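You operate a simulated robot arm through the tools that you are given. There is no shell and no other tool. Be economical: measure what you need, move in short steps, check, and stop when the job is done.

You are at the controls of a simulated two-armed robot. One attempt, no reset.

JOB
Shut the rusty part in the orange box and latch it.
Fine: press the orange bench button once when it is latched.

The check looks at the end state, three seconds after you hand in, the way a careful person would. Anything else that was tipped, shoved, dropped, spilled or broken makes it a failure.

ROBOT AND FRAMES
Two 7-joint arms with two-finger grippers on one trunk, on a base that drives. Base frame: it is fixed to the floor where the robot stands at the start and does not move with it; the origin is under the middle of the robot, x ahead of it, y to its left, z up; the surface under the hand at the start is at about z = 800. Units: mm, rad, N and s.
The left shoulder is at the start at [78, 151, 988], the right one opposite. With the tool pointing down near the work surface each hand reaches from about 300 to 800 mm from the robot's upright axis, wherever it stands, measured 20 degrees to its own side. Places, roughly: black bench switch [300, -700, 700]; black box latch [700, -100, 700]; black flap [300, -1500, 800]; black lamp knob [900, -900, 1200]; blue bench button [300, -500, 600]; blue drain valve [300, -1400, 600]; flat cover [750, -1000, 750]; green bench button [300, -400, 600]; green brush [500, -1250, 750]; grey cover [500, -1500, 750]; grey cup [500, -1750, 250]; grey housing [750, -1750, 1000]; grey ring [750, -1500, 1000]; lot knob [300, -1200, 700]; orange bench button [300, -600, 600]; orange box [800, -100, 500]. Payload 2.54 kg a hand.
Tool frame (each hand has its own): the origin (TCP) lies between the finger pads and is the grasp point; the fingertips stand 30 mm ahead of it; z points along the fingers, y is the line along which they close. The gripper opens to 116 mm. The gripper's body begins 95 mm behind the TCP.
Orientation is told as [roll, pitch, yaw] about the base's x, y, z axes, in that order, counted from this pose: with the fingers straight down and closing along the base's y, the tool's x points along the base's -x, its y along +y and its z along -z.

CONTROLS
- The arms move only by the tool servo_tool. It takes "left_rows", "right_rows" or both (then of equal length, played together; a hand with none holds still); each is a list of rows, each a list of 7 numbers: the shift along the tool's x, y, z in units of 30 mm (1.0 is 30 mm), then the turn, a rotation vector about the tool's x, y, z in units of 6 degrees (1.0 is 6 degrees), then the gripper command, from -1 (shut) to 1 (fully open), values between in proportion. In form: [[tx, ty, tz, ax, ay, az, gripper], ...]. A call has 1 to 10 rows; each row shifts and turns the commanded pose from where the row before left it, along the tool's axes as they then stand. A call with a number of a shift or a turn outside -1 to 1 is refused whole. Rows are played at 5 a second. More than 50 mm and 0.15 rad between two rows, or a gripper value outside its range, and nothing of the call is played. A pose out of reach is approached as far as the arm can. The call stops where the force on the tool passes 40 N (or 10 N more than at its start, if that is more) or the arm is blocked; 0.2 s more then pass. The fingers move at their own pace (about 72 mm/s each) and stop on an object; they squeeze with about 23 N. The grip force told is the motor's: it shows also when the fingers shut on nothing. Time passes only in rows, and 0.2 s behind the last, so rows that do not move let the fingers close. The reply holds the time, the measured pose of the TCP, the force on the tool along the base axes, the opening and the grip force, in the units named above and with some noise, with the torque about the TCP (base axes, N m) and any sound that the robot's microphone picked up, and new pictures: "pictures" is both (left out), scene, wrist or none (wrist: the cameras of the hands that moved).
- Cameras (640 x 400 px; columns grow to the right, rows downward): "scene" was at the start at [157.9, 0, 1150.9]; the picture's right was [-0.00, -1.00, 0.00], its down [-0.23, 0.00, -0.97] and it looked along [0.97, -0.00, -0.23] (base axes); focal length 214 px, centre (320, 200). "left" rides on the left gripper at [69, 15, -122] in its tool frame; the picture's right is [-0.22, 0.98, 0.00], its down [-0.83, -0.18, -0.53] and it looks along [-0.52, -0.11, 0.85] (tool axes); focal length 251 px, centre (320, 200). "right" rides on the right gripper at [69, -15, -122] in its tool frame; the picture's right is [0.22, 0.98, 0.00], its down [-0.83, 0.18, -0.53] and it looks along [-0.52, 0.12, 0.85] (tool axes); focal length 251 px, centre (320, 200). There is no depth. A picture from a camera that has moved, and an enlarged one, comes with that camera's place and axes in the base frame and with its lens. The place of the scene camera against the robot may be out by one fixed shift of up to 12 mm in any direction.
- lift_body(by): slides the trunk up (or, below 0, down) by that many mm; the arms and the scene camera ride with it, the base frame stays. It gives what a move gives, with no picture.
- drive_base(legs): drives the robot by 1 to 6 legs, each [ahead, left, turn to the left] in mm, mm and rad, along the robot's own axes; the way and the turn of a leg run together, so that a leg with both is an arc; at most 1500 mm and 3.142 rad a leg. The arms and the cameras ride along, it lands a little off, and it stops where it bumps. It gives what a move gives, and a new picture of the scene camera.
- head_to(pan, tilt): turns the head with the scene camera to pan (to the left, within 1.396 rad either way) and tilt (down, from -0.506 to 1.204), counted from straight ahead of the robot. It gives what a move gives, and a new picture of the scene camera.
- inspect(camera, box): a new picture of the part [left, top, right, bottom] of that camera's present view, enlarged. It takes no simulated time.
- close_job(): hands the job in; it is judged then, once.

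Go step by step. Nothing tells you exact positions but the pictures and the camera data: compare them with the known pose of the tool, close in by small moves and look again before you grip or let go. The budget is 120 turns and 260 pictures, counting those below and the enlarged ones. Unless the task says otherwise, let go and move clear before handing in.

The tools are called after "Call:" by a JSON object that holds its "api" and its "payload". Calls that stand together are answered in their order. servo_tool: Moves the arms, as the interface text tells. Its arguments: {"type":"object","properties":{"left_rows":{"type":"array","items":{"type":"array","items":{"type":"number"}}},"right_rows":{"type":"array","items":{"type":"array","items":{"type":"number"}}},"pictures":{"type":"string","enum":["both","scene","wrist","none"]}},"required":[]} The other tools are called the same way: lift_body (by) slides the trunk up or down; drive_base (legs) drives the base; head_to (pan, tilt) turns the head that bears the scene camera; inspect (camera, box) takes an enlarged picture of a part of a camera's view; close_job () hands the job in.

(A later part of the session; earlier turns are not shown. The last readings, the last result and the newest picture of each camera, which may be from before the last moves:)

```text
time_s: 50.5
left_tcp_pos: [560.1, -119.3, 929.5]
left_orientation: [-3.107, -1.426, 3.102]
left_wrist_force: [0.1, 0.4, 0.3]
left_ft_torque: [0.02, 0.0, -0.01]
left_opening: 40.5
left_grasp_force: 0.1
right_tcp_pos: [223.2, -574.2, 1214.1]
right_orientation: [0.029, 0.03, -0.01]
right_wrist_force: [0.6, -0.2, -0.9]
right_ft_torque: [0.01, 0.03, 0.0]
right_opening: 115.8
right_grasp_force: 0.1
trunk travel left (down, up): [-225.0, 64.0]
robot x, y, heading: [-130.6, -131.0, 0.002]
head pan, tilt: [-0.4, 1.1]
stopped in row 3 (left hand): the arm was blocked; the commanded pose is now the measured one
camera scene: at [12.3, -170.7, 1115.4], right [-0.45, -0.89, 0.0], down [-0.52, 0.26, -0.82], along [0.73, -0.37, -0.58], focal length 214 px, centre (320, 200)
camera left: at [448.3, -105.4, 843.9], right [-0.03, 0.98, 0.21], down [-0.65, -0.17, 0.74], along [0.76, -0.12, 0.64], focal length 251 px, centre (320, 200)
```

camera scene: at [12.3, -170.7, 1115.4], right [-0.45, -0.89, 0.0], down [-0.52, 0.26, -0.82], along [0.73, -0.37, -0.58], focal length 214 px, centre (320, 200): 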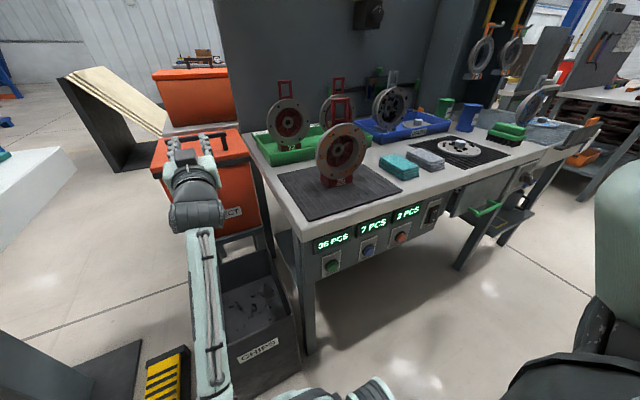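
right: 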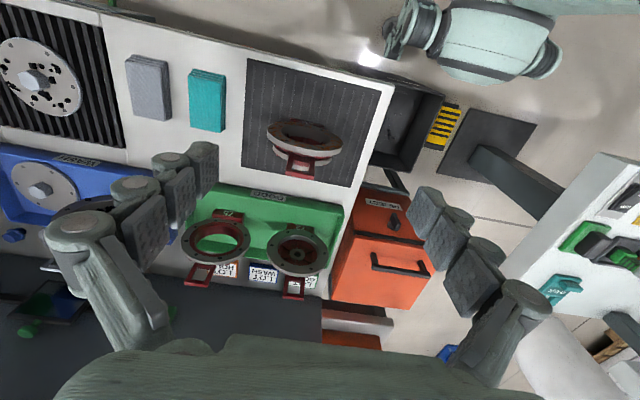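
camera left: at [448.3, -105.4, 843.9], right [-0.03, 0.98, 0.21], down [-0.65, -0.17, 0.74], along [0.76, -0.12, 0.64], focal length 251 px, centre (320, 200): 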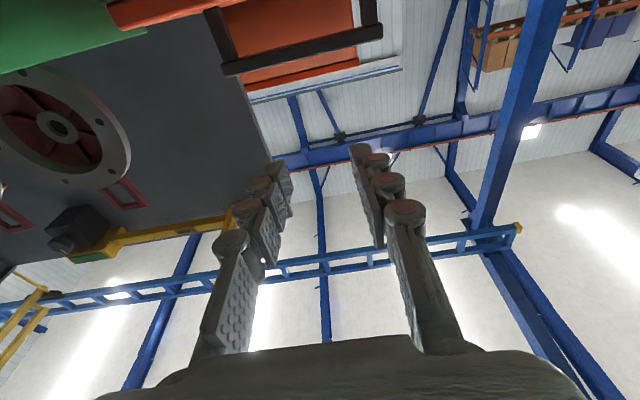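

The elbow-low posture limits the wrist. With the arm more extended it should work, so I'll back the base up further, reach out, and lower the trunk.

Call:
{"api": "drive_base", "payload": {"legs": [[-180, 0, 0]]}}

Call:
{"api": "servo_tool", "payload": {"left_rows": [[0, 0, 1, 0, -0.3, 0, -0.3], [0, 0, 1, 0, -0.3, 0, -0.3], [0, 0, 1, 0, -0.3, 0, -0.3], [0, 0, 1, 0, -0.3, 0, -0.3], [0, 0, 0.5, 0, -0.2, 0, -0.3]], "pictures": "both"}}

```text
time_s: 52.0
left_tcp_pos: [381.0, -122.2, 933.0]
left_orientation: [-3.094, -1.424, 3.084]
left_wrist_force: [0.0, 0.6, 0.1]
left_ft_torque: [0.01, 0.04, 0.01]
left_opening: 40.4
left_grasp_force: 0.0
right_tcp_pos: [43.3, -574.5, 1214.6]
right_orientation: [0.029, 0.026, -0.01]
right_wrist_force: [-0.9, -0.5, 0.0]
right_ft_torque: [0.02, -0.03, 0.01]
right_opening: 116.1
right_grasp_force: 0.0
trunk travel left (down, up): [-225.0, 64.0]
robot x, y, heading: [-307.6, -133.9, -0.002]
head pan, tilt: [-0.4, 1.1]
camera scene: at [-165.8, -171.2, 1115.7], right [-0.46, -0.89, 0.0], down [-0.51, 0.26, -0.82], along [0.73, -0.37, -0.58], focal length 214 px, centre (320, 200)
```

scene: 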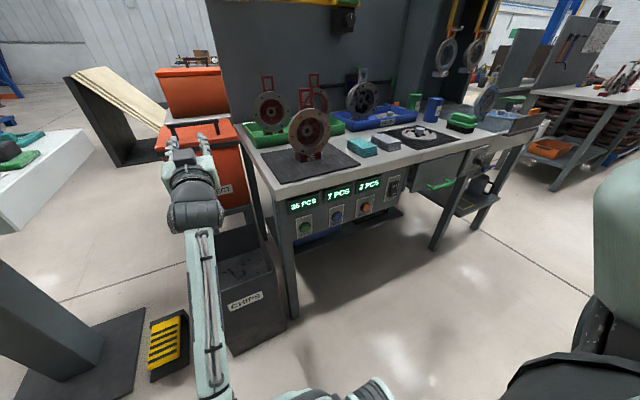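

```text
time_s: 53.2
left_tcp_pos: [513.3, -122.9, 960.3]
left_orientation: [-3.118, -1.275, 3.111]
left_wrist_force: [-0.7, -0.6, 0.6]
left_ft_torque: [0.03, 0.0, -0.01]
left_opening: 40.8
left_grasp_force: 0.0
right_tcp_pos: [44.5, -574.6, 1214.0]
right_orientation: [0.031, 0.027, -0.013]
right_wrist_force: [0.6, 0.1, -0.6]
right_ft_torque: [0.01, -0.05, 0.0]
right_opening: 115.9
right_grasp_force: 0.1
trunk travel left (down, up): [-225.0, 64.0]
robot x, y, heading: [-306.0, -134.0, -0.002]
head pan, tilt: [-0.4, 1.1]
camera scene: at [-165.4, -171.3, 1115.4], right [-0.46, -0.89, 0.0], down [-0.52, 0.26, -0.82], along [0.73, -0.37, -0.58], focal length 214 px, centre (320, 200)
camera left: at [416.6, -108.4, 859.0], right [-0.05, 0.98, 0.2], down [-0.75, -0.17, 0.64], along [0.66, -0.11, 0.75], focal length 251 px, centre (320, 200)
```

scene: 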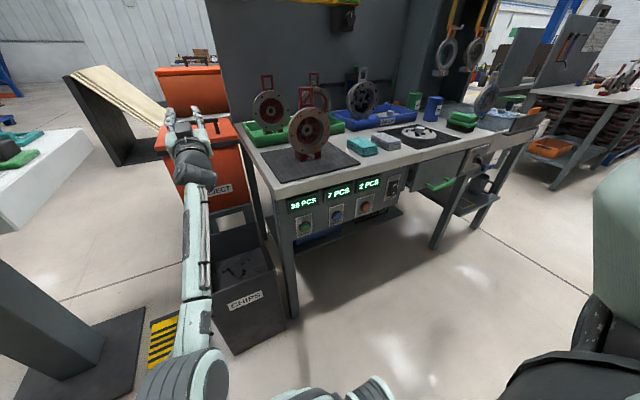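
left: 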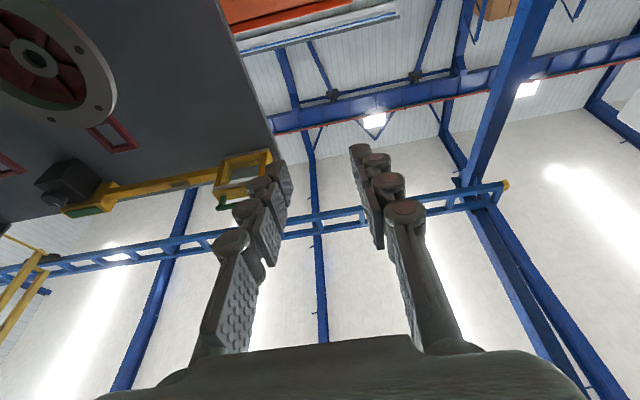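

The tool tilted up by mistake. I'll correct it by 17° and then lower the trunk.

Call:
{"api": "servo_tool", "payload": {"left_rows": [[0.2, 0, 0, 0, 0.95, 0, -0.3], [0.2, 0, 0, 0, 0.95, 0, -0.3], [0.2, 0, 0, 0, 0.95, 0, -0.3]], "pictures": "none"}}

Call:
{"api": "lift_body", "payload": {"by": -150}}

Call:
{"api": "servo_tool", "payload": {"left_rows": [[0, 0, 0, 0, 0, 0, -0.3]], "pictures": "both"}}

```text
time_s: 54.0
left_tcp_pos: [516.1, -123.2, 942.5]
left_orientation: [-0.909, -1.562, 0.899]
left_wrist_force: [-0.8, -0.4, 0.4]
left_ft_torque: [-0.01, 0.0, 0.02]
left_opening: 40.3
left_grasp_force: 0.1
right_tcp_pos: [44.9, -575.2, 1214.4]
right_orientation: [0.029, 0.028, -0.011]
right_wrist_force: [0.2, -0.3, 0.2]
right_ft_torque: [-0.03, -0.01, 0.02]
right_opening: 116.1
right_grasp_force: 0.0
trunk travel left (down, up): [-225.0, 64.0]
robot x, y, heading: [-308.0, -130.3, -0.001]
head pan, tilt: [-0.4, 1.1]
```

```text
time_s: 55.7
left_tcp_pos: [516.7, -122.8, 791.9]
left_orientation: [-1.083, -1.563, 1.078]
left_wrist_force: [-0.4, -0.3, 0.3]
left_ft_torque: [0.01, 0.04, 0.02]
left_opening: 40.8
left_grasp_force: 0.0
right_tcp_pos: [44.1, -574.0, 1064.6]
right_orientation: [0.031, 0.023, -0.012]
right_wrist_force: [-0.1, -0.1, 0.2]
right_ft_torque: [0.04, 0.02, 0.01]
right_opening: 115.8
right_grasp_force: 0.1
trunk travel left (down, up): [-75.0, 214.0]
robot x, y, heading: [-309.1, -133.8, -0.003]
head pan, tilt: [-0.4, 1.1]
```

```text
time_s: 56.1
left_tcp_pos: [515.6, -121.3, 792.0]
left_orientation: [-1.052, -1.562, 1.044]
left_wrist_force: [-0.1, -0.3, -0.7]
left_ft_torque: [-0.02, 0.01, 0.01]
left_opening: 40.6
left_grasp_force: 0.1
right_tcp_pos: [44.1, -574.5, 1065.2]
right_orientation: [0.03, 0.025, -0.012]
right_wrist_force: [0.3, -0.8, 0.3]
right_ft_torque: [-0.02, -0.03, -0.03]
right_opening: 116.2
right_grasp_force: 0.1
trunk travel left (down, up): [-75.0, 214.0]
robot x, y, heading: [-311.2, -129.9, -0.006]
head pan, tilt: [-0.4, 1.1]
camera scene: at [-165.4, -171.3, 965.5], right [-0.46, -0.89, 0.0], down [-0.51, 0.26, -0.82], along [0.73, -0.37, -0.58], focal length 214 px, centre (320, 200)
camera left: at [393.7, -107.2, 722.8], right [0.01, 0.98, 0.21], down [-0.53, -0.17, 0.83], along [0.85, -0.12, 0.52], focal length 251 px, centre (320, 200)
```

scene: 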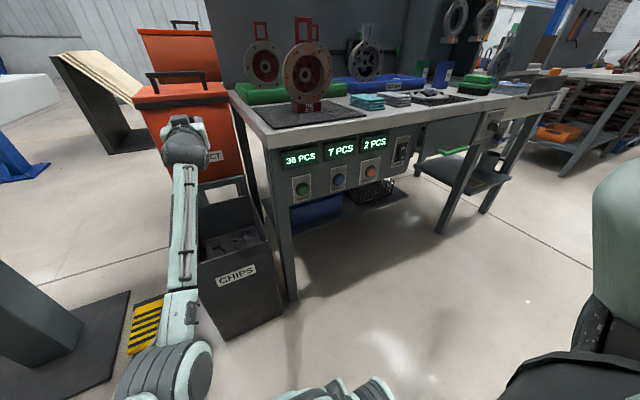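
left: 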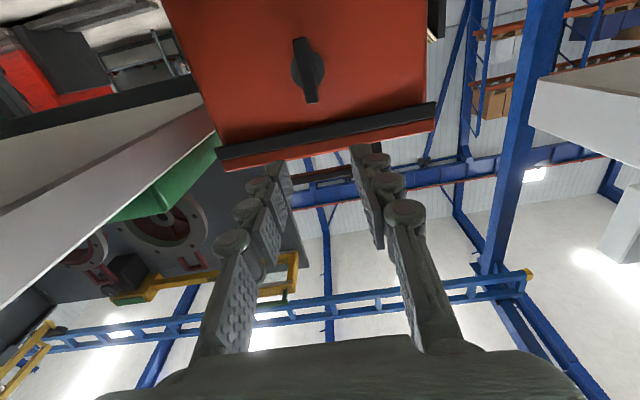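

I can see the knob in the wrist camera. Triangulating over four views puts its lever, a bar centred on the hub, at about (680,-127,746). The box is therefore farther back than I first took it, x 700–950. I'll line up in front of it.

Call:
{"api": "servo_tool", "payload": {"left_rows": [[0.75, -0.1, 0.8, 0, 0, 0, -0.3], [0.75, -0.1, 0.8, 0, 0, 0, -0.3], [0, 0, 0.8, 0, 0, 0, -0.3]], "pictures": "both"}}

```text
time_s: 56.9
left_tcp_pos: [586.1, -129.6, 745.6]
left_orientation: [-1.121, -1.563, 1.115]
left_wrist_force: [0.0, 0.4, 0.1]
left_ft_torque: [0.01, -0.03, 0.0]
left_opening: 40.5
left_grasp_force: 0.0
right_tcp_pos: [44.8, -574.4, 1063.6]
right_orientation: [0.03, 0.025, -0.012]
right_wrist_force: [0.2, -0.5, 0.0]
right_ft_torque: [0.0, -0.02, 0.0]
right_opening: 116.1
right_grasp_force: 0.0
trunk travel left (down, up): [-75.0, 214.0]
robot x, y, heading: [-307.1, -127.3, -0.004]
head pan, tilt: [-0.4, 1.1]
camera scene: at [-165.4, -171.4, 965.5], right [-0.46, -0.89, 0.0], down [-0.51, 0.26, -0.82], along [0.73, -0.37, -0.58], focal length 214 px, centre (320, 200)
camera left: at [464.1, -114.0, 677.5], right [0.01, 0.98, 0.21], down [-0.53, -0.17, 0.83], along [0.85, -0.12, 0.52], focal length 251 px, centre (320, 200)
```

scene: 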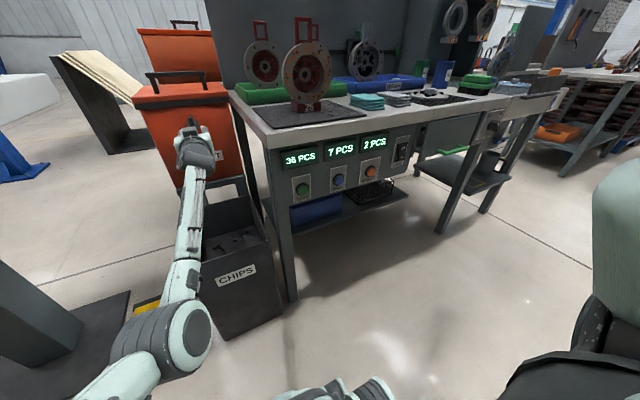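
left: 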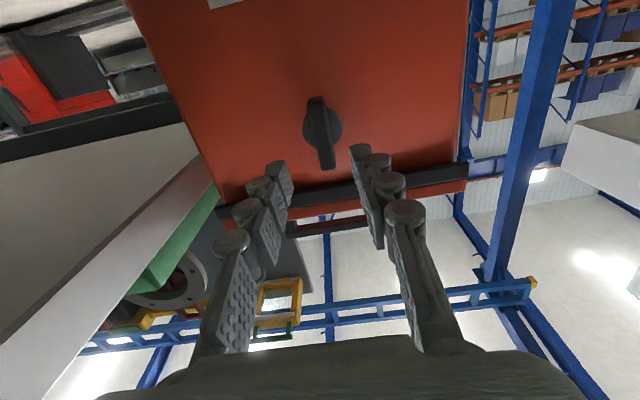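

The hub is at (707,-130,745) and I'm aligned with it. I'll advance 84 mm with the fingers straddling the lever.

Call:
{"api": "servo_tool", "payload": {"left_rows": [[0, 0.03, 0.8, 0, 0, 0, -0.3], [0, 0, 0.8, 0, 0, 0, -0.3], [0, 0, 0.8, 0, 0, 0, -0.3], [0, 0, 0.4, 0, 0, 0, -0.3]], "pictures": "wrist"}}

```text
time_s: 57.9
left_tcp_pos: [659.1, -121.1, 748.4]
left_orientation: [-1.071, -1.564, 1.062]
left_wrist_force: [0.1, 0.1, 1.3]
left_ft_torque: [-0.02, 0.0, -0.03]
left_opening: 40.5
left_grasp_force: 0.0
left hand out of reach, approached as far as the arm can: row 3, 4
right_tcp_pos: [44.8, -574.6, 1062.9]
right_orientation: [0.028, 0.026, -0.013]
right_wrist_force: [-0.4, -0.3, -0.4]
right_ft_torque: [0.0, -0.03, 0.0]
right_opening: 116.0
right_grasp_force: 0.1
trunk travel left (down, up): [-75.0, 214.0]
robot x, y, heading: [-301.4, -131.5, 0.0]
head pan, tilt: [-0.4, 1.1]
camera left: at [536.0, -106.1, 679.5], right [0.01, 0.98, 0.21], down [-0.53, -0.17, 0.83], along [0.85, -0.12, 0.52], focal length 251 px, centre (320, 200)
```

left: 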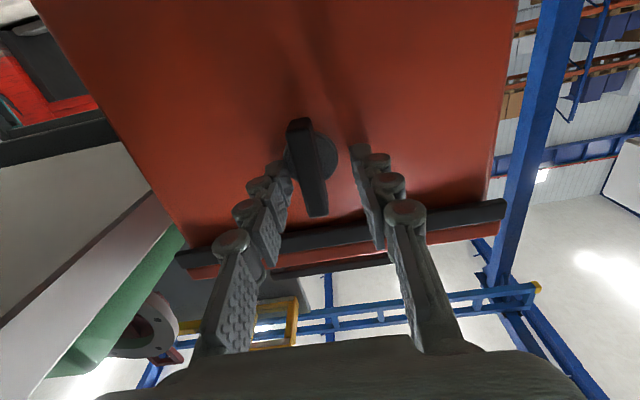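

Reach limit. I'll pull the hand back a little, drive the base forward 90 mm and realign.

Call:
{"api": "servo_tool", "payload": {"left_rows": [[0, 0, -1, 0, 0, 0, -0.3], [0, 0, -1, 0, 0, 0, -0.3], [0, 0, -1, 0, 0, 0, -0.3]], "pictures": "none"}}

Call:
{"api": "drive_base", "payload": {"legs": [[90, 0, 0]]}}

Call:
{"api": "servo_tool", "payload": {"left_rows": [[0, 0, 0, 0, 0, 0, -0.3]], "pictures": "wrist"}}

```text
time_s: 58.7
left_tcp_pos: [568.8, -121.1, 747.9]
left_orientation: [-1.089, -1.563, 1.082]
left_wrist_force: [0.9, -0.8, -0.2]
left_ft_torque: [0.0, -0.01, 0.01]
left_opening: 40.4
left_grasp_force: 0.0
right_tcp_pos: [43.4, -574.1, 1064.3]
right_orientation: [0.031, 0.026, -0.012]
right_wrist_force: [0.3, 0.1, 0.1]
right_ft_torque: [0.04, 0.01, -0.01]
right_opening: 115.9
right_grasp_force: 0.0
trunk travel left (down, up): [-75.0, 214.0]
robot x, y, heading: [-306.8, -129.0, 0.002]
head pan, tilt: [-0.4, 1.1]
```

```text
time_s: 59.8
left_tcp_pos: [657.3, -120.9, 746.8]
left_orientation: [-1.039, -1.562, 1.033]
left_wrist_force: [0.6, 0.5, 1.0]
left_ft_torque: [0.0, -0.01, 0.01]
left_opening: 40.8
left_grasp_force: 0.0
right_tcp_pos: [133.7, -574.2, 1064.7]
right_orientation: [0.029, 0.027, -0.012]
right_wrist_force: [-0.2, 0.6, -0.4]
right_ft_torque: [0.0, 0.0, 0.02]
right_opening: 116.3
right_grasp_force: 0.1
trunk travel left (down, up): [-75.0, 214.0]
robot x, y, heading: [-220.9, -130.4, 0.005]
head pan, tilt: [-0.4, 1.1]
camera scene: at [-75.7, -171.3, 965.4], right [-0.46, -0.89, 0.0], down [-0.51, 0.26, -0.82], along [0.73, -0.37, -0.58], focal length 214 px, centre (320, 200)
```

scene: 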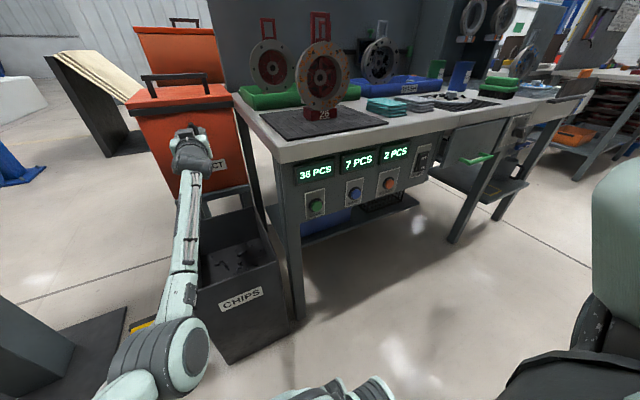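

```text
time_s: 60.2
left_tcp_pos: [657.8, -121.5, 749.0]
left_orientation: [-1.09, -1.562, 1.084]
left_wrist_force: [-0.8, 0.4, -0.2]
left_ft_torque: [-0.01, -0.01, 0.0]
left_opening: 40.7
left_grasp_force: 0.1
right_tcp_pos: [134.4, -575.0, 1064.0]
right_orientation: [0.032, 0.029, -0.013]
right_wrist_force: [0.6, 0.0, 0.2]
right_ft_torque: [-0.01, -0.01, 0.01]
right_opening: 116.0
right_grasp_force: 0.0
trunk travel left (down, up): [-75.0, 214.0]
robot x, y, heading: [-215.3, -135.0, 0.001]
head pan, tilt: [-0.4, 1.1]
camera left: at [536.0, -106.2, 679.0], right [0.01, 0.98, 0.21], down [-0.53, -0.17, 0.83], along [0.85, -0.12, 0.52], focal length 251 px, centre (320, 200)
```

left: 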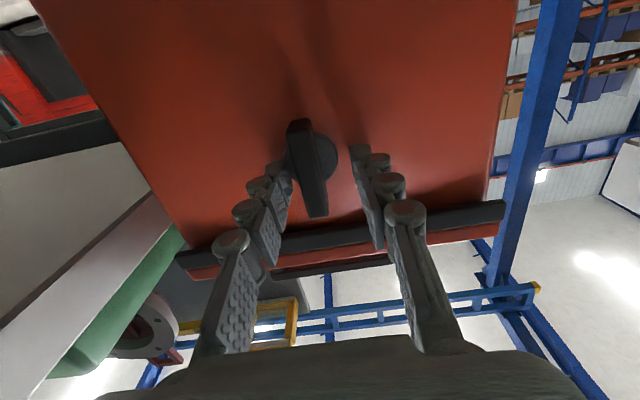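

I'll nudge sideways 8 mm and forward 14 mm, then close on the lever.

Call:
{"api": "servo_tool", "payload": {"left_rows": [[0, -0.27, 0, 0, 0, 0, -0.3], [0, 0, 0.45, 0, 0, 0, -0.3], [0, 0, 0, 0, 0, 0, -1], [0, 0, 0, 0, 0, 0, -1], [0, 0, 0, 0, 0, 0, -1]], "pictures": "wrist"}}

```text
time_s: 61.4
left_tcp_pos: [668.9, -128.2, 748.1]
left_orientation: [-1.039, -1.562, 1.033]
left_wrist_force: [-13.1, 5.9, -1.4]
left_ft_torque: [0.06, -0.07, 0.22]
left_opening: 37.2
left_grasp_force: 44.9
right_tcp_pos: [134.1, -574.1, 1063.2]
right_orientation: [0.031, 0.029, -0.012]
right_wrist_force: [-0.1, -0.1, 0.0]
right_ft_torque: [0.02, 0.0, -0.03]
right_opening: 116.1
right_grasp_force: 0.1
trunk travel left (down, up): [-75.0, 214.0]
robot x, y, heading: [-223.2, -130.2, -0.001]
head pan, tilt: [-0.4, 1.1]
camera left: at [547.8, -112.6, 679.2], right [0.01, 0.98, 0.21], down [-0.53, -0.17, 0.83], along [0.85, -0.12, 0.52], focal length 251 px, centre (320, 200)
```

left: 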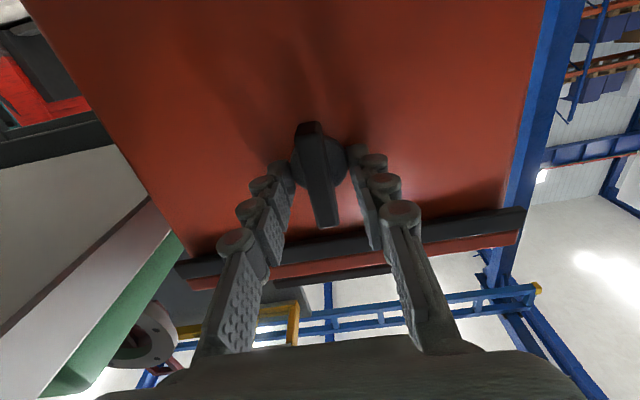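

The fingertips landed on the hub disc (37 mm). I'll open, retreat 12 mm and close on the lever itself.

Call:
{"api": "servo_tool", "payload": {"left_rows": [[0, 0, 0, 0, 0, 0, -0.2], [0, 0, 0, 0, 0, 0, -0.2], [0, 0, -0.4, 0, 0, 0, -0.3], [0, 0, 0, 0, 0, 0, -1], [0, 0, 0, 0, 0, 0, -1], [0, 0, 0, 0, 0, 0, -1]], "pictures": "wrist"}}

```text
time_s: 62.8
left_tcp_pos: [659.2, -126.3, 747.8]
left_orientation: [-1.036, -1.565, 1.034]
left_wrist_force: [3.7, 6.9, 1.2]
left_ft_torque: [0.29, -0.09, 0.21]
left_opening: 13.7
left_grasp_force: 40.1
right_tcp_pos: [134.4, -572.7, 1063.5]
right_orientation: [0.028, 0.028, -0.013]
right_wrist_force: [0.3, 0.6, 1.2]
right_ft_torque: [0.02, -0.01, 0.04]
right_opening: 116.0
right_grasp_force: 0.0
trunk travel left (down, up): [-75.0, 214.0]
robot x, y, heading: [-220.1, -129.8, -0.0]
head pan, tilt: [-0.4, 1.1]
camera left: at [536.6, -112.7, 679.8], right [0.01, 0.98, 0.21], down [-0.53, -0.17, 0.83], along [0.85, -0.12, 0.52], focal length 251 px, centre (320, 200)
```

left: 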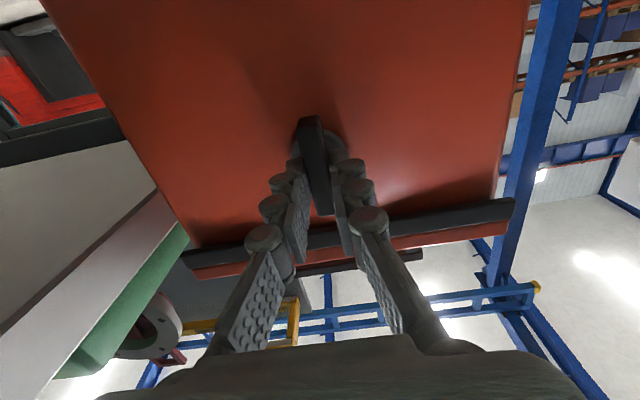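

Gripped (13.7 mm). I'll try turning it a little one way.

Call:
{"api": "servo_tool", "payload": {"left_rows": [[0, 0, 0, 0, 0, 0.7, -1], [0, 0, 0, 0, 0, 0.7, -1], [0, 0, 0, 0, 0, 0.7, -1], [0, 0, 0, 0, 0, 0, -1]], "pictures": "wrist"}}

```text
time_s: 63.8
left_tcp_pos: [659.5, -128.8, 748.3]
left_orientation: [1.56, -1.358, -1.566]
left_wrist_force: [5.1, 13.0, 6.2]
left_ft_torque: [0.02, 0.42, 0.49]
left_opening: 13.7
left_grasp_force: 40.6
right_tcp_pos: [134.9, -574.0, 1064.9]
right_orientation: [0.031, 0.028, -0.011]
right_wrist_force: [-0.1, -0.1, -0.1]
right_ft_torque: [-0.01, 0.04, 0.02]
right_opening: 116.0
right_grasp_force: 0.1
trunk travel left (down, up): [-75.0, 214.0]
robot x, y, heading: [-214.9, -129.4, -0.003]
head pan, tilt: [-0.4, 1.1]
camera left: at [536.8, -98.7, 684.3], right [0.01, 0.91, 0.42], down [-0.53, -0.35, 0.77], along [0.85, -0.23, 0.48], focal length 251 px, centre (320, 200)
```

left: 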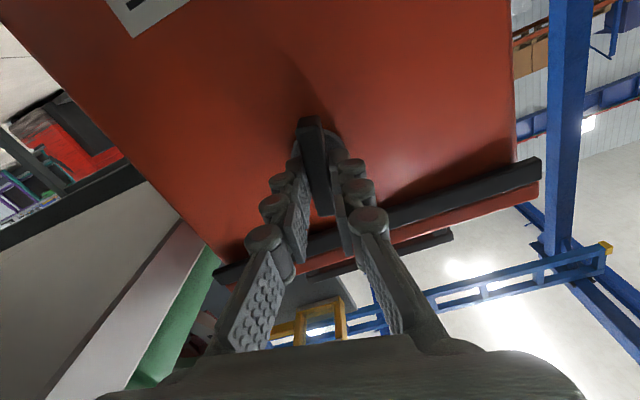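

The lever turns freely this way, so I'll continue.

Call:
{"api": "servo_tool", "payload": {"left_rows": [[0, 0, 0, 0, 0, 0.8, -1], [0, 0, 0, 0, 0, 0.8, -1], [0, 0, 0, 0, 0, 0.8, -1], [0, 0, 0, 0, 0, 0.8, -1], [0, 0, 0, 0, 0, 0.8, -1], [0, 0, 0, 0, 0, 0.8, -1]], "pictures": "none"}}

Call:
{"api": "servo_tool", "payload": {"left_rows": [[0, 0, 0, 0, 0, 0.8, -1], [0, 0, 0, 0, 0, 0.8, -1], [0, 0, 0, 0, 0, 0.8, -1], [0, 0, 0, 0, 0, 0.8, -1], [0, 0, 0, 0, 0, 0.8, -1], [0, 0, 0, 0, 0, 0.8, -1]], "pictures": "wrist"}}

```text
time_s: 65.2
left_tcp_pos: [658.0, -128.7, 747.0]
left_orientation: [1.564, -0.856, -1.573]
left_wrist_force: [-27.6, 11.4, 0.0]
left_ft_torque: [0.0, 0.23, 0.49]
left_opening: 13.6
left_grasp_force: 40.4
right_tcp_pos: [132.3, -572.8, 1064.5]
right_orientation: [0.029, 0.024, -0.012]
right_wrist_force: [0.1, 0.7, -1.3]
right_ft_torque: [0.0, 0.03, -0.01]
right_opening: 116.1
right_grasp_force: 0.1
trunk travel left (down, up): [-75.0, 214.0]
robot x, y, heading: [-221.7, -131.8, 0.003]
head pan, tilt: [-0.4, 1.1]
```

```text
time_s: 66.6
left_tcp_pos: [658.8, -130.1, 745.1]
left_orientation: [1.563, -0.401, -1.579]
left_wrist_force: [-6.3, 1.2, 0.5]
left_ft_torque: [-0.05, -0.14, -0.23]
left_opening: 13.5
left_grasp_force: 40.2
right_tcp_pos: [133.5, -574.1, 1063.5]
right_orientation: [0.03, 0.033, -0.011]
right_wrist_force: [0.2, -0.6, 0.4]
right_ft_torque: [-0.03, -0.01, -0.02]
right_opening: 115.9
right_grasp_force: 0.0
trunk travel left (down, up): [-75.0, 214.0]
robot x, y, heading: [-221.2, -137.3, -0.001]
head pan, tilt: [-0.4, 1.1]
stopped in row 6 (left hand): the force on the tool passed its limit at 41 N (the readings are from after the stop); the commanded pose is now the measured one
camera left: at [537.6, -60.6, 734.2], right [0.01, 0.18, 0.98], down [-0.54, -0.83, 0.16], along [0.84, -0.53, 0.09], focal length 251 px, centre (320, 200)
```

left: 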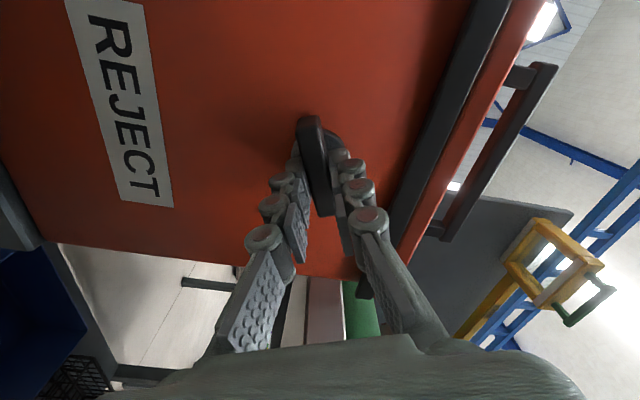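

About 67° done. I'll relax slightly backward and finish the turn.

Call:
{"api": "servo_tool", "payload": {"left_rows": [[0, 0, -0.08, 0, 0, 0.6, -1], [0, 0, -0.05, 0, 0, 0.6, -1], [0, 0, 0, 0, 0, 0.6, -1], [0, 0, 0, 0, 0, 0.6, -1], [0, 0, 0, 0, 0, 0.6, -1], [0, 0, 0, 0, 0, 0.6, -1], [0, 0, 0, 0, 0, 0, -1]], "pictures": "both"}}

```text
time_s: 68.2
left_tcp_pos: [656.1, -132.1, 745.6]
left_orientation: [1.563, -0.021, -1.579]
left_wrist_force: [32.8, -1.3, 9.2]
left_ft_torque: [0.08, -0.22, -0.02]
left_opening: 13.7
left_grasp_force: 40.0
right_tcp_pos: [134.4, -574.9, 1063.4]
right_orientation: [0.033, 0.03, -0.011]
right_wrist_force: [0.3, 0.4, 0.9]
right_ft_torque: [0.0, 0.04, -0.01]
right_opening: 115.9
right_grasp_force: 0.1
trunk travel left (down, up): [-75.0, 214.0]
robot x, y, heading: [-217.2, -134.9, 0.002]
head pan, tilt: [-0.4, 1.1]
camera scene: at [-75.5, -171.5, 964.9], right [-0.46, -0.89, 0.0], down [-0.52, 0.27, -0.81], along [0.72, -0.37, -0.58], focal length 214 px, centre (320, 200)
camera left: at [535.2, -60.8, 759.6], right [0.01, -0.19, 0.98], down [-0.54, -0.82, -0.16], along [0.84, -0.53, -0.11], focal length 251 px, centre (320, 200)
```

scene: 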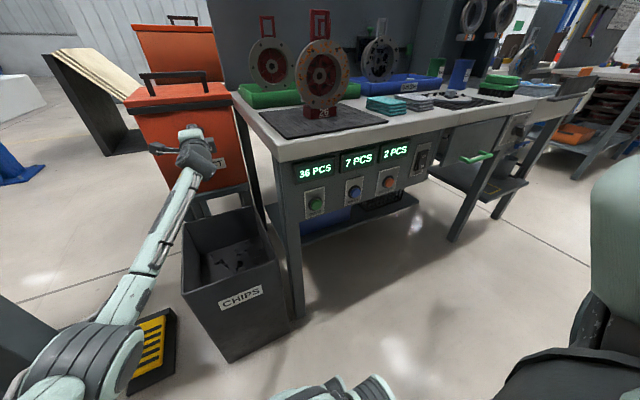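
left: 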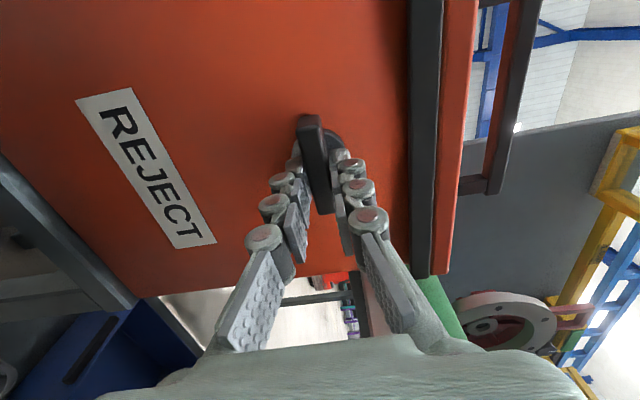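

The lever is horizontal, and this hand roll is the one I need for the handle. I'll release, back off, and raise the trunk to handle height.

Call:
{"api": "servo_tool", "payload": {"left_rows": [[0, 0, 0.1, 0, 0, 0, -0.3], [0, 0, 0, 0, 0, 0, -0.3], [0, 0, -1, 0, 0, 0, -0.3], [0, 0, -1, 0, 0, 0, -0.3], [0, 0, -0.6, 0, 0, 0, -0.3]], "pictures": "wrist"}}

Call:
{"api": "lift_body", "payload": {"by": 148}}

Call:
{"api": "servo_tool", "payload": {"left_rows": [[0, 0, 0, 0, 0, 0, -0.3]], "pictures": "both"}}

```text
time_s: 69.4
left_tcp_pos: [581.5, -129.0, 745.8]
left_orientation: [1.563, -0.021, -1.581]
left_wrist_force: [-0.1, -0.2, 0.2]
left_ft_torque: [-0.02, 0.02, 0.03]
left_opening: 40.6
left_grasp_force: 0.2
right_tcp_pos: [133.9, -573.9, 1063.8]
right_orientation: [0.03, 0.027, -0.012]
right_wrist_force: [-0.6, -0.6, -0.2]
right_ft_torque: [0.01, -0.02, -0.01]
right_opening: 115.8
right_grasp_force: 0.1
trunk travel left (down, up): [-75.0, 214.0]
robot x, y, heading: [-218.9, -131.7, -0.0]
head pan, tilt: [-0.4, 1.1]
camera left: at [460.5, -58.6, 760.5], right [0.01, -0.19, 0.98], down [-0.54, -0.82, -0.16], along [0.84, -0.53, -0.11], focal length 251 px, centre (320, 200)
```

left: 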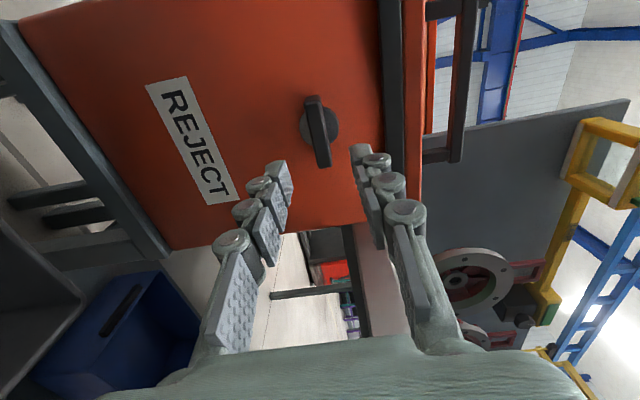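

```text
time_s: 71.1
left_tcp_pos: [582.7, -127.4, 892.7]
left_orientation: [1.564, -0.019, -1.579]
left_wrist_force: [0.2, 0.1, -1.2]
left_ft_torque: [-0.02, 0.01, 0.02]
left_opening: 40.7
left_grasp_force: 0.1
right_tcp_pos: [133.9, -573.8, 1212.1]
right_orientation: [0.029, 0.028, -0.012]
right_wrist_force: [-1.7, 0.4, -0.7]
right_ft_torque: [0.01, 0.0, 0.02]
right_opening: 116.0
right_grasp_force: 0.0
trunk travel left (down, up): [-223.0, 66.0]
robot x, y, heading: [-219.1, -131.6, -0.003]
head pan, tilt: [-0.4, 1.1]
```

```text
time_s: 71.5
left_tcp_pos: [582.7, -127.8, 894.5]
left_orientation: [1.565, -0.021, -1.579]
left_wrist_force: [0.8, 0.7, 0.5]
left_ft_torque: [-0.04, 0.03, 0.01]
left_opening: 40.6
left_grasp_force: 0.1
right_tcp_pos: [134.8, -573.5, 1211.7]
right_orientation: [0.03, 0.029, -0.012]
right_wrist_force: [0.5, 0.5, -0.5]
right_ft_torque: [-0.03, 0.0, 0.0]
right_opening: 115.9
right_grasp_force: 0.0
trunk travel left (down, up): [-223.0, 66.0]
robot x, y, heading: [-218.9, -131.1, -0.001]
head pan, tilt: [-0.4, 1.1]
camera scene: at [-76.2, -171.6, 1113.1], right [-0.46, -0.89, 0.0], down [-0.52, 0.27, -0.81], along [0.72, -0.37, -0.58], focal length 214 px, centre (320, 200)
camera left: at [460.8, -58.5, 908.2], right [0.01, -0.19, 0.98], down [-0.54, -0.82, -0.16], along [0.84, -0.53, -0.11], focal length 251 px, centre (320, 200)
```

scene: 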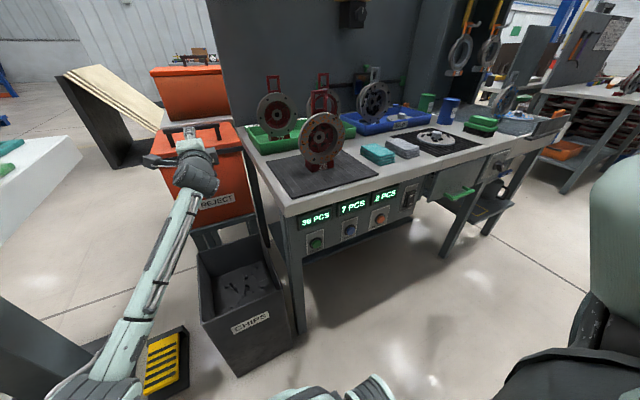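
left: 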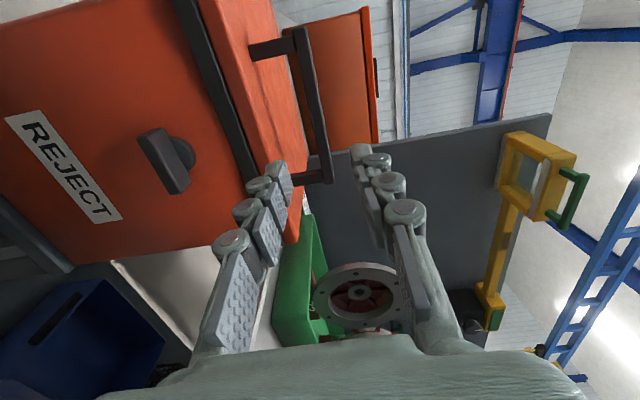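

Lever stays horizontal. To have reach for opening the lid, I'll raise the hand over the lid and drive the base forward to x≈0.

Call:
{"api": "lift_body", "payload": {"by": 64}}

Call:
{"api": "servo_tool", "payload": {"left_rows": [[0, 1, -0.3, 0, 0, 0, -0.3], [0, 1, -0.3, 0, 0, 0, -0.3], [0, 0, -1, 0, 0, 0, -0.3], [0, 0, -1, 0, 0, 0, -0.3]], "pictures": "none"}}

```text
time_s: 72.5
left_tcp_pos: [582.2, -128.7, 957.9]
left_orientation: [1.562, -0.021, -1.578]
left_wrist_force: [0.1, -0.3, 0.7]
left_ft_torque: [-0.02, -0.01, 0.0]
left_opening: 40.3
left_grasp_force: 0.1
right_tcp_pos: [134.1, -575.2, 1275.2]
right_orientation: [0.032, 0.028, -0.012]
right_wrist_force: [-0.2, 0.6, 0.4]
right_ft_torque: [0.02, 0.0, 0.02]
right_opening: 115.8
right_grasp_force: 0.2
trunk travel left (down, up): [-287.0, 2.0]
robot x, y, heading: [-217.7, -128.5, 0.003]
head pan, tilt: [-0.4, 1.1]
```

```text
time_s: 73.5
left_tcp_pos: [503.5, -124.7, 1018.9]
left_orientation: [1.564, -0.022, -1.58]
left_wrist_force: [-0.7, 0.3, -0.2]
left_ft_torque: [-0.02, 0.03, 0.02]
left_opening: 40.8
left_grasp_force: 0.0
right_tcp_pos: [133.5, -575.5, 1276.0]
right_orientation: [0.032, 0.029, -0.013]
right_wrist_force: [-0.2, 1.3, 0.6]
right_ft_torque: [-0.02, -0.02, 0.01]
right_opening: 116.0
right_grasp_force: 0.0
trunk travel left (down, up): [-287.0, 2.0]
robot x, y, heading: [-217.0, -126.6, 0.001]
head pan, tilt: [-0.4, 1.1]
```

Call:
{"api": "drive_base", "payload": {"legs": [[205, 0, 0]]}}

Call:
{"api": "servo_tool", "payload": {"left_rows": [[0, 0, -0.8, 0, 0, 0, -0.3], [0, 0, -0.8, 0, 0, 0, -0.3], [0, -1, 0, 0, 0, 0, -0.3], [0, -1, 0, 0, 0, 0, -0.3], [0, -1, 0, 0, 0, 0, -0.3], [0, -1, 0, 0, 0, 0, -0.3]], "pictures": "both"}}

```text
time_s: 75.2
left_tcp_pos: [712.6, -127.7, 1017.9]
left_orientation: [1.561, -0.021, -1.585]
left_wrist_force: [-0.1, 0.4, -0.4]
left_ft_torque: [-0.02, -0.03, 0.0]
left_opening: 40.7
left_grasp_force: 0.1
right_tcp_pos: [341.3, -576.4, 1275.4]
right_orientation: [0.03, 0.029, -0.017]
right_wrist_force: [0.1, 0.4, 0.2]
right_ft_torque: [-0.02, 0.04, -0.03]
right_opening: 115.9
right_grasp_force: 0.1
trunk travel left (down, up): [-287.0, 2.0]
robot x, y, heading: [-10.7, -130.3, -0.003]
head pan, tilt: [-0.4, 1.1]
camera scene: at [132.3, -172.6, 1176.9], right [-0.46, -0.89, 0.0], down [-0.52, 0.27, -0.81], along [0.72, -0.38, -0.58], focal length 214 px, centre (320, 200)
```

scene: 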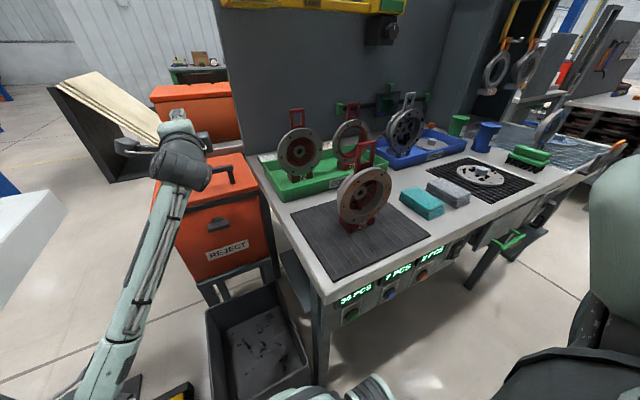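

```text
time_s: 76.6
left_tcp_pos: [662.5, -127.1, 897.1]
left_orientation: [1.564, -0.02, -1.583]
left_wrist_force: [0.0, -0.2, 0.1]
left_ft_torque: [-0.03, 0.05, -0.01]
left_opening: 40.6
left_grasp_force: 0.0
right_tcp_pos: [341.3, -576.4, 1275.3]
right_orientation: [0.032, 0.031, -0.015]
right_wrist_force: [-0.5, -0.2, -0.1]
right_ft_torque: [-0.01, 0.02, -0.03]
right_opening: 116.2
right_grasp_force: 0.0
trunk travel left (down, up): [-287.0, 2.0]
robot x, y, heading: [-13.3, -135.0, -0.001]
head pan, tilt: [-0.4, 1.1]
camera scene: at [131.7, -172.5, 1176.8], right [-0.46, -0.89, 0.0], down [-0.52, 0.27, -0.81], along [0.72, -0.38, -0.58], focal length 214 px, centre (320, 200)
camera left: at [541.8, -57.4, 911.7], right [0.0, -0.19, 0.98], down [-0.55, -0.82, -0.16], along [0.84, -0.53, -0.11], focal length 251 px, centre (320, 200)
```

scene: 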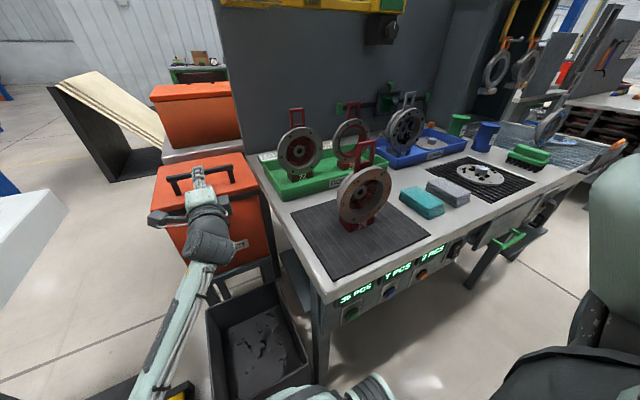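
left: 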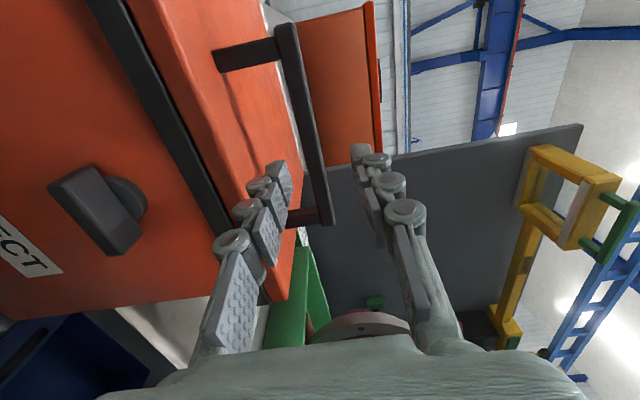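

At handle height. I'll advance 74 mm and close on the bar.

Call:
{"api": "servo_tool", "payload": {"left_rows": [[0, -0.08, 0.85, 0, 0, 0, -0.3], [0, 0, 0.85, 0, 0, 0, -0.3], [0, 0, 0.75, 0, 0, 0, -0.3], [0, 0, 0, 0, 0, 0, -1], [0, 0, 0, 0, 0, 0, -1], [0, 0, 0, 0, 0, 0, -1]], "pictures": "wrist"}}

```text
time_s: 78.0
left_tcp_pos: [737.5, -128.9, 893.5]
left_orientation: [1.56, -0.018, -1.582]
left_wrist_force: [4.4, -0.8, -6.3]
left_ft_torque: [0.91, 0.15, -0.35]
left_opening: 12.7
left_grasp_force: 39.1
right_tcp_pos: [341.1, -576.4, 1275.0]
right_orientation: [0.033, 0.03, -0.015]
right_wrist_force: [0.1, -0.6, -0.3]
right_ft_torque: [-0.02, -0.02, 0.0]
right_opening: 116.1
right_grasp_force: 0.1
trunk travel left (down, up): [-287.0, 2.0]
robot x, y, heading: [-10.4, -132.5, -0.003]
head pan, tilt: [-0.4, 1.1]
camera left: at [615.3, -58.8, 907.7], right [0.01, -0.2, 0.98], down [-0.55, -0.82, -0.16], along [0.84, -0.53, -0.11], focal length 251 px, centre (320, 200)
```

left: 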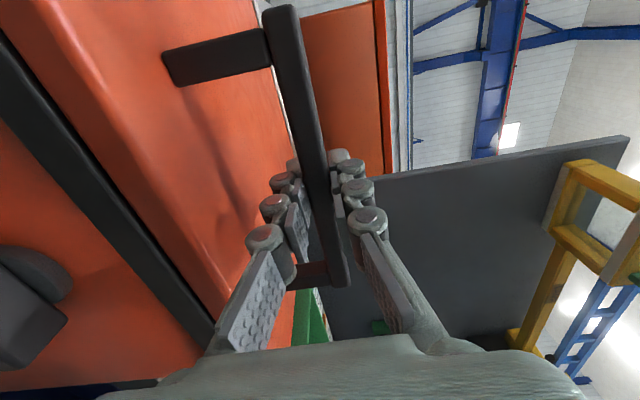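

Gripped well. I'll start the lid arc about the hinge near (950, 835).

Call:
{"api": "servo_tool", "payload": {"left_rows": [[0, 0.36, 0.1, 0.5, 0, 0, -1], [0, 0.36, 0.1, 0.5, 0, 0, -1], [0, 0.36, 0.1, 0.5, 0, 0, -1], [0, 0.36, 0.1, 0.5, 0, 0, -1]], "pictures": "both"}}

```text
time_s: 79.0
left_tcp_pos: [752.9, -127.8, 934.7]
left_orientation: [1.352, -0.02, -1.584]
left_wrist_force: [12.7, -0.7, -7.0]
left_ft_torque: [1.03, -0.44, 0.67]
left_opening: 13.0
left_grasp_force: 39.1
right_tcp_pos: [343.7, -576.6, 1274.8]
right_orientation: [0.031, 0.032, -0.016]
right_wrist_force: [0.4, -0.1, 0.1]
right_ft_torque: [0.02, 0.0, 0.02]
right_opening: 115.9
right_grasp_force: 0.1
trunk travel left (down, up): [-287.0, 2.0]
robot x, y, heading: [-7.9, -131.8, -0.006]
head pan, tilt: [-0.4, 1.1]
camera scene: at [133.7, -172.8, 1176.5], right [-0.46, -0.89, 0.0], down [-0.52, 0.27, -0.81], along [0.72, -0.38, -0.58], focal length 214 px, centre (320, 200)
camera left: at [637.9, -58.5, 974.7], right [0.21, -0.2, 0.96], down [-0.57, -0.82, -0.04], along [0.79, -0.54, -0.29], focal length 251 px, centre (320, 200)
```

scene: 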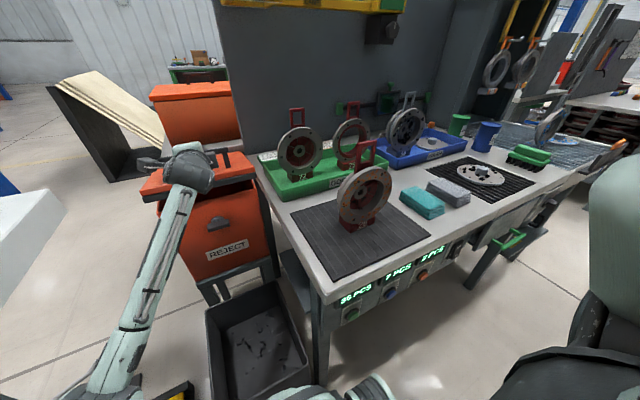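
left: 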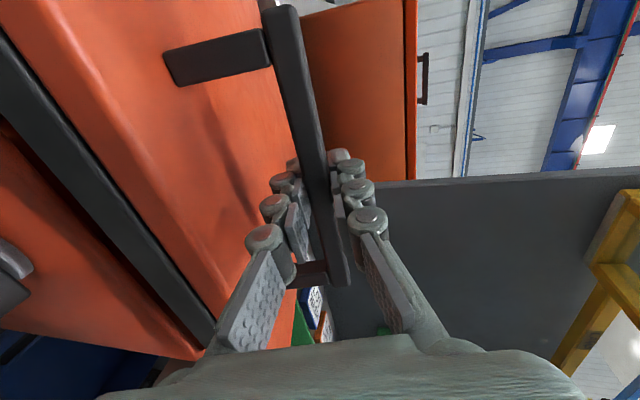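

The lid is opening. I'll continue the arc.

Call:
{"api": "servo_tool", "payload": {"left_rows": [[0, 0.73, 0.24, 1, 0, 0, -1], [0, 0.73, 0.24, 1, 0, 0, -1], [0, 0.73, 0.24, 1, 0, 0, -1], [0, 0.73, 0.24, 1, 0, 0, -1]], "pictures": "both"}}

```text
time_s: 80.0
left_tcp_pos: [809.8, -129.3, 1008.2]
left_orientation: [0.933, -0.022, -1.584]
left_wrist_force: [3.0, -1.9, -4.2]
left_ft_torque: [1.25, -0.66, 0.24]
left_opening: 12.9
left_grasp_force: 39.6
right_tcp_pos: [341.6, -576.1, 1276.0]
right_orientation: [0.032, 0.029, -0.015]
right_wrist_force: [-0.1, -0.5, 0.4]
right_ft_torque: [-0.01, -0.01, 0.01]
right_opening: 116.2
right_grasp_force: 0.1
trunk travel left (down, up): [-287.0, 2.0]
robot x, y, heading: [-12.6, -129.3, -0.001]
head pan, tilt: [-0.4, 1.1]
camera scene: at [132.1, -173.0, 1176.8], right [-0.46, -0.89, 0.0], down [-0.52, 0.27, -0.81], along [0.72, -0.38, -0.58], focal length 214 px, centre (320, 200)
camera left: at [721.7, -57.9, 1091.3], right [0.58, -0.21, 0.79], down [-0.55, -0.81, 0.19], along [0.6, -0.54, -0.58], focal length 251 px, centre (320, 200)
```

scene: 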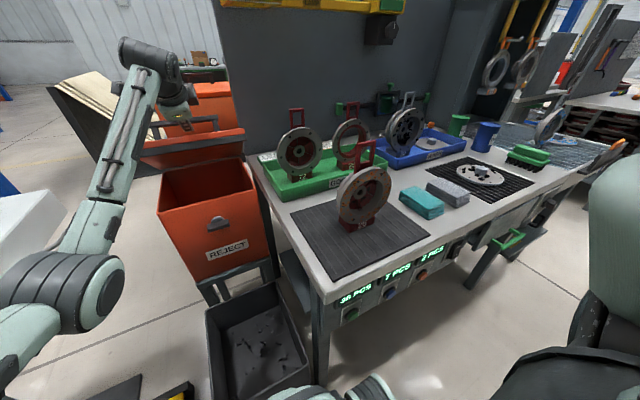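
left: 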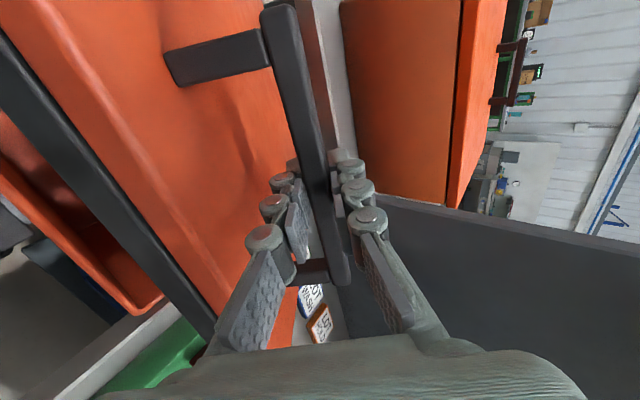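

Call:
{"api": "servo_tool", "payload": {"left_rows": [[0, 0.73, 0.24, 1, 0, 0, -1], [0, 0.73, 0.24, 1, 0, 0, -1], [0, 0.73, 0.24, 1, 0, 0, -1], [0, 0.73, 0.24, 1, 0, 0, -1]], "pictures": "both"}}

```text
time_s: 81.0
left_tcp_pos: [830.1, -127.5, 1030.2]
left_orientation: [0.553, -0.023, -1.589]
left_wrist_force: [18.0, -27.6, -27.2]
left_ft_torque: [0.41, -0.34, -0.21]
left_opening: 15.6
left_grasp_force: 41.4
left hand out of reach, approached as far as the arm can: row 3, 4
right_tcp_pos: [346.9, -579.3, 1271.6]
right_orientation: [0.033, 0.035, -0.016]
right_wrist_force: [-0.7, -0.4, 0.8]
right_ft_torque: [-0.01, 0.06, 0.02]
right_opening: 115.8
right_grasp_force: 0.1
trunk travel left (down, up): [-287.0, 2.0]
robot x, y, heading: [-15.7, -128.7, -0.007]
head pan, tilt: [-0.4, 1.1]
camera scene: at [137.1, -175.5, 1175.2], right [-0.47, -0.89, 0.0], down [-0.52, 0.27, -0.81], along [0.72, -0.38, -0.59], focal length 214 px, centre (320, 200)
camera left: at [779.9, -54.8, 1139.4], right [0.83, -0.22, 0.52], down [-0.45, -0.81, 0.38], along [0.34, -0.54, -0.77], focal length 251 px, centre (320, 200)
```

scene: 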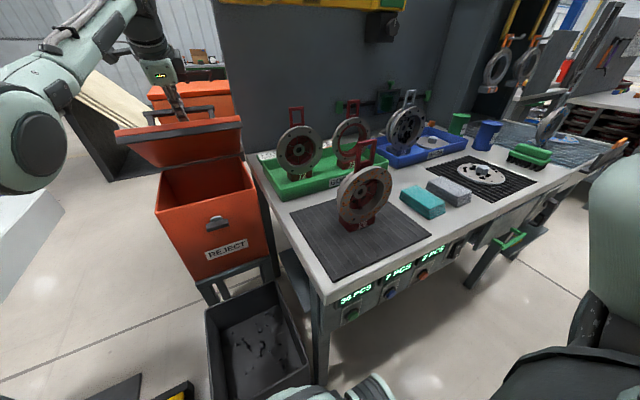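
left: 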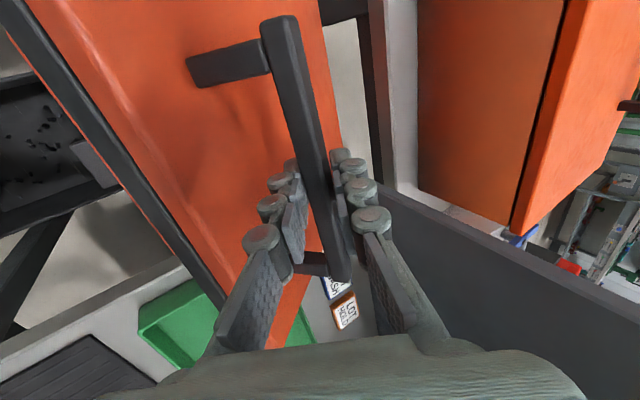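

The left arm is at its reach limit with the lid about 43° open. I'll lower the lid again, drive the base a bit forward with the fingers open around the bar, and redo it.

Call:
{"api": "servo_tool", "payload": {"left_rows": [[0, 0, 0, -0.8, 0, 0, -1], [0, 0, 0, -0.8, 0, 0, -1], [0, -0.6, -0.15, -1, 0, 0, -1], [0, -0.74, -0.16, -1, 0, 0, -1], [0, -0.74, -0.16, -1, 0, 0, -1], [0, -0.74, -0.16, -1, 0, 0, -1]], "pictures": "scene"}}

```text
time_s: 82.4
left_tcp_pos: [763.4, -120.1, 978.8]
left_orientation: [1.146, -0.017, -1.581]
left_wrist_force: [25.1, -10.2, -20.7]
left_ft_torque: [0.57, -0.37, -0.68]
left_opening: 13.6
left_grasp_force: 39.9
right_tcp_pos: [346.1, -577.8, 1273.6]
right_orientation: [0.032, 0.035, -0.015]
right_wrist_force: [-0.3, 0.1, -0.3]
right_ft_torque: [-0.03, 0.0, 0.0]
right_opening: 115.9
right_grasp_force: 0.1
trunk travel left (down, up): [-287.0, 2.0]
robot x, y, heading: [-11.4, -129.0, -0.001]
head pan, tilt: [-0.4, 1.1]
camera scene: at [136.7, -173.6, 1176.0], right [-0.46, -0.89, 0.0], down [-0.52, 0.27, -0.81], along [0.72, -0.38, -0.59], focal length 214 px, centre (320, 200)
```

scene: 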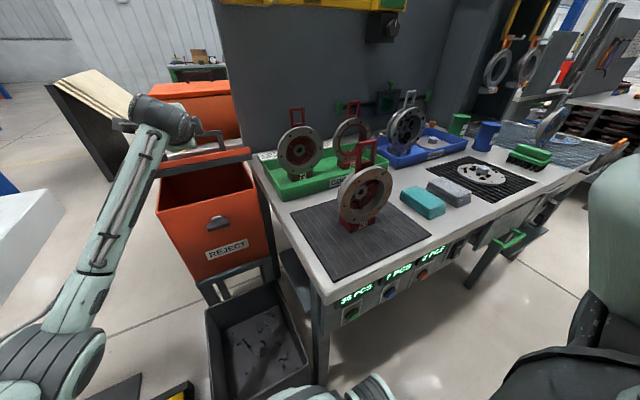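

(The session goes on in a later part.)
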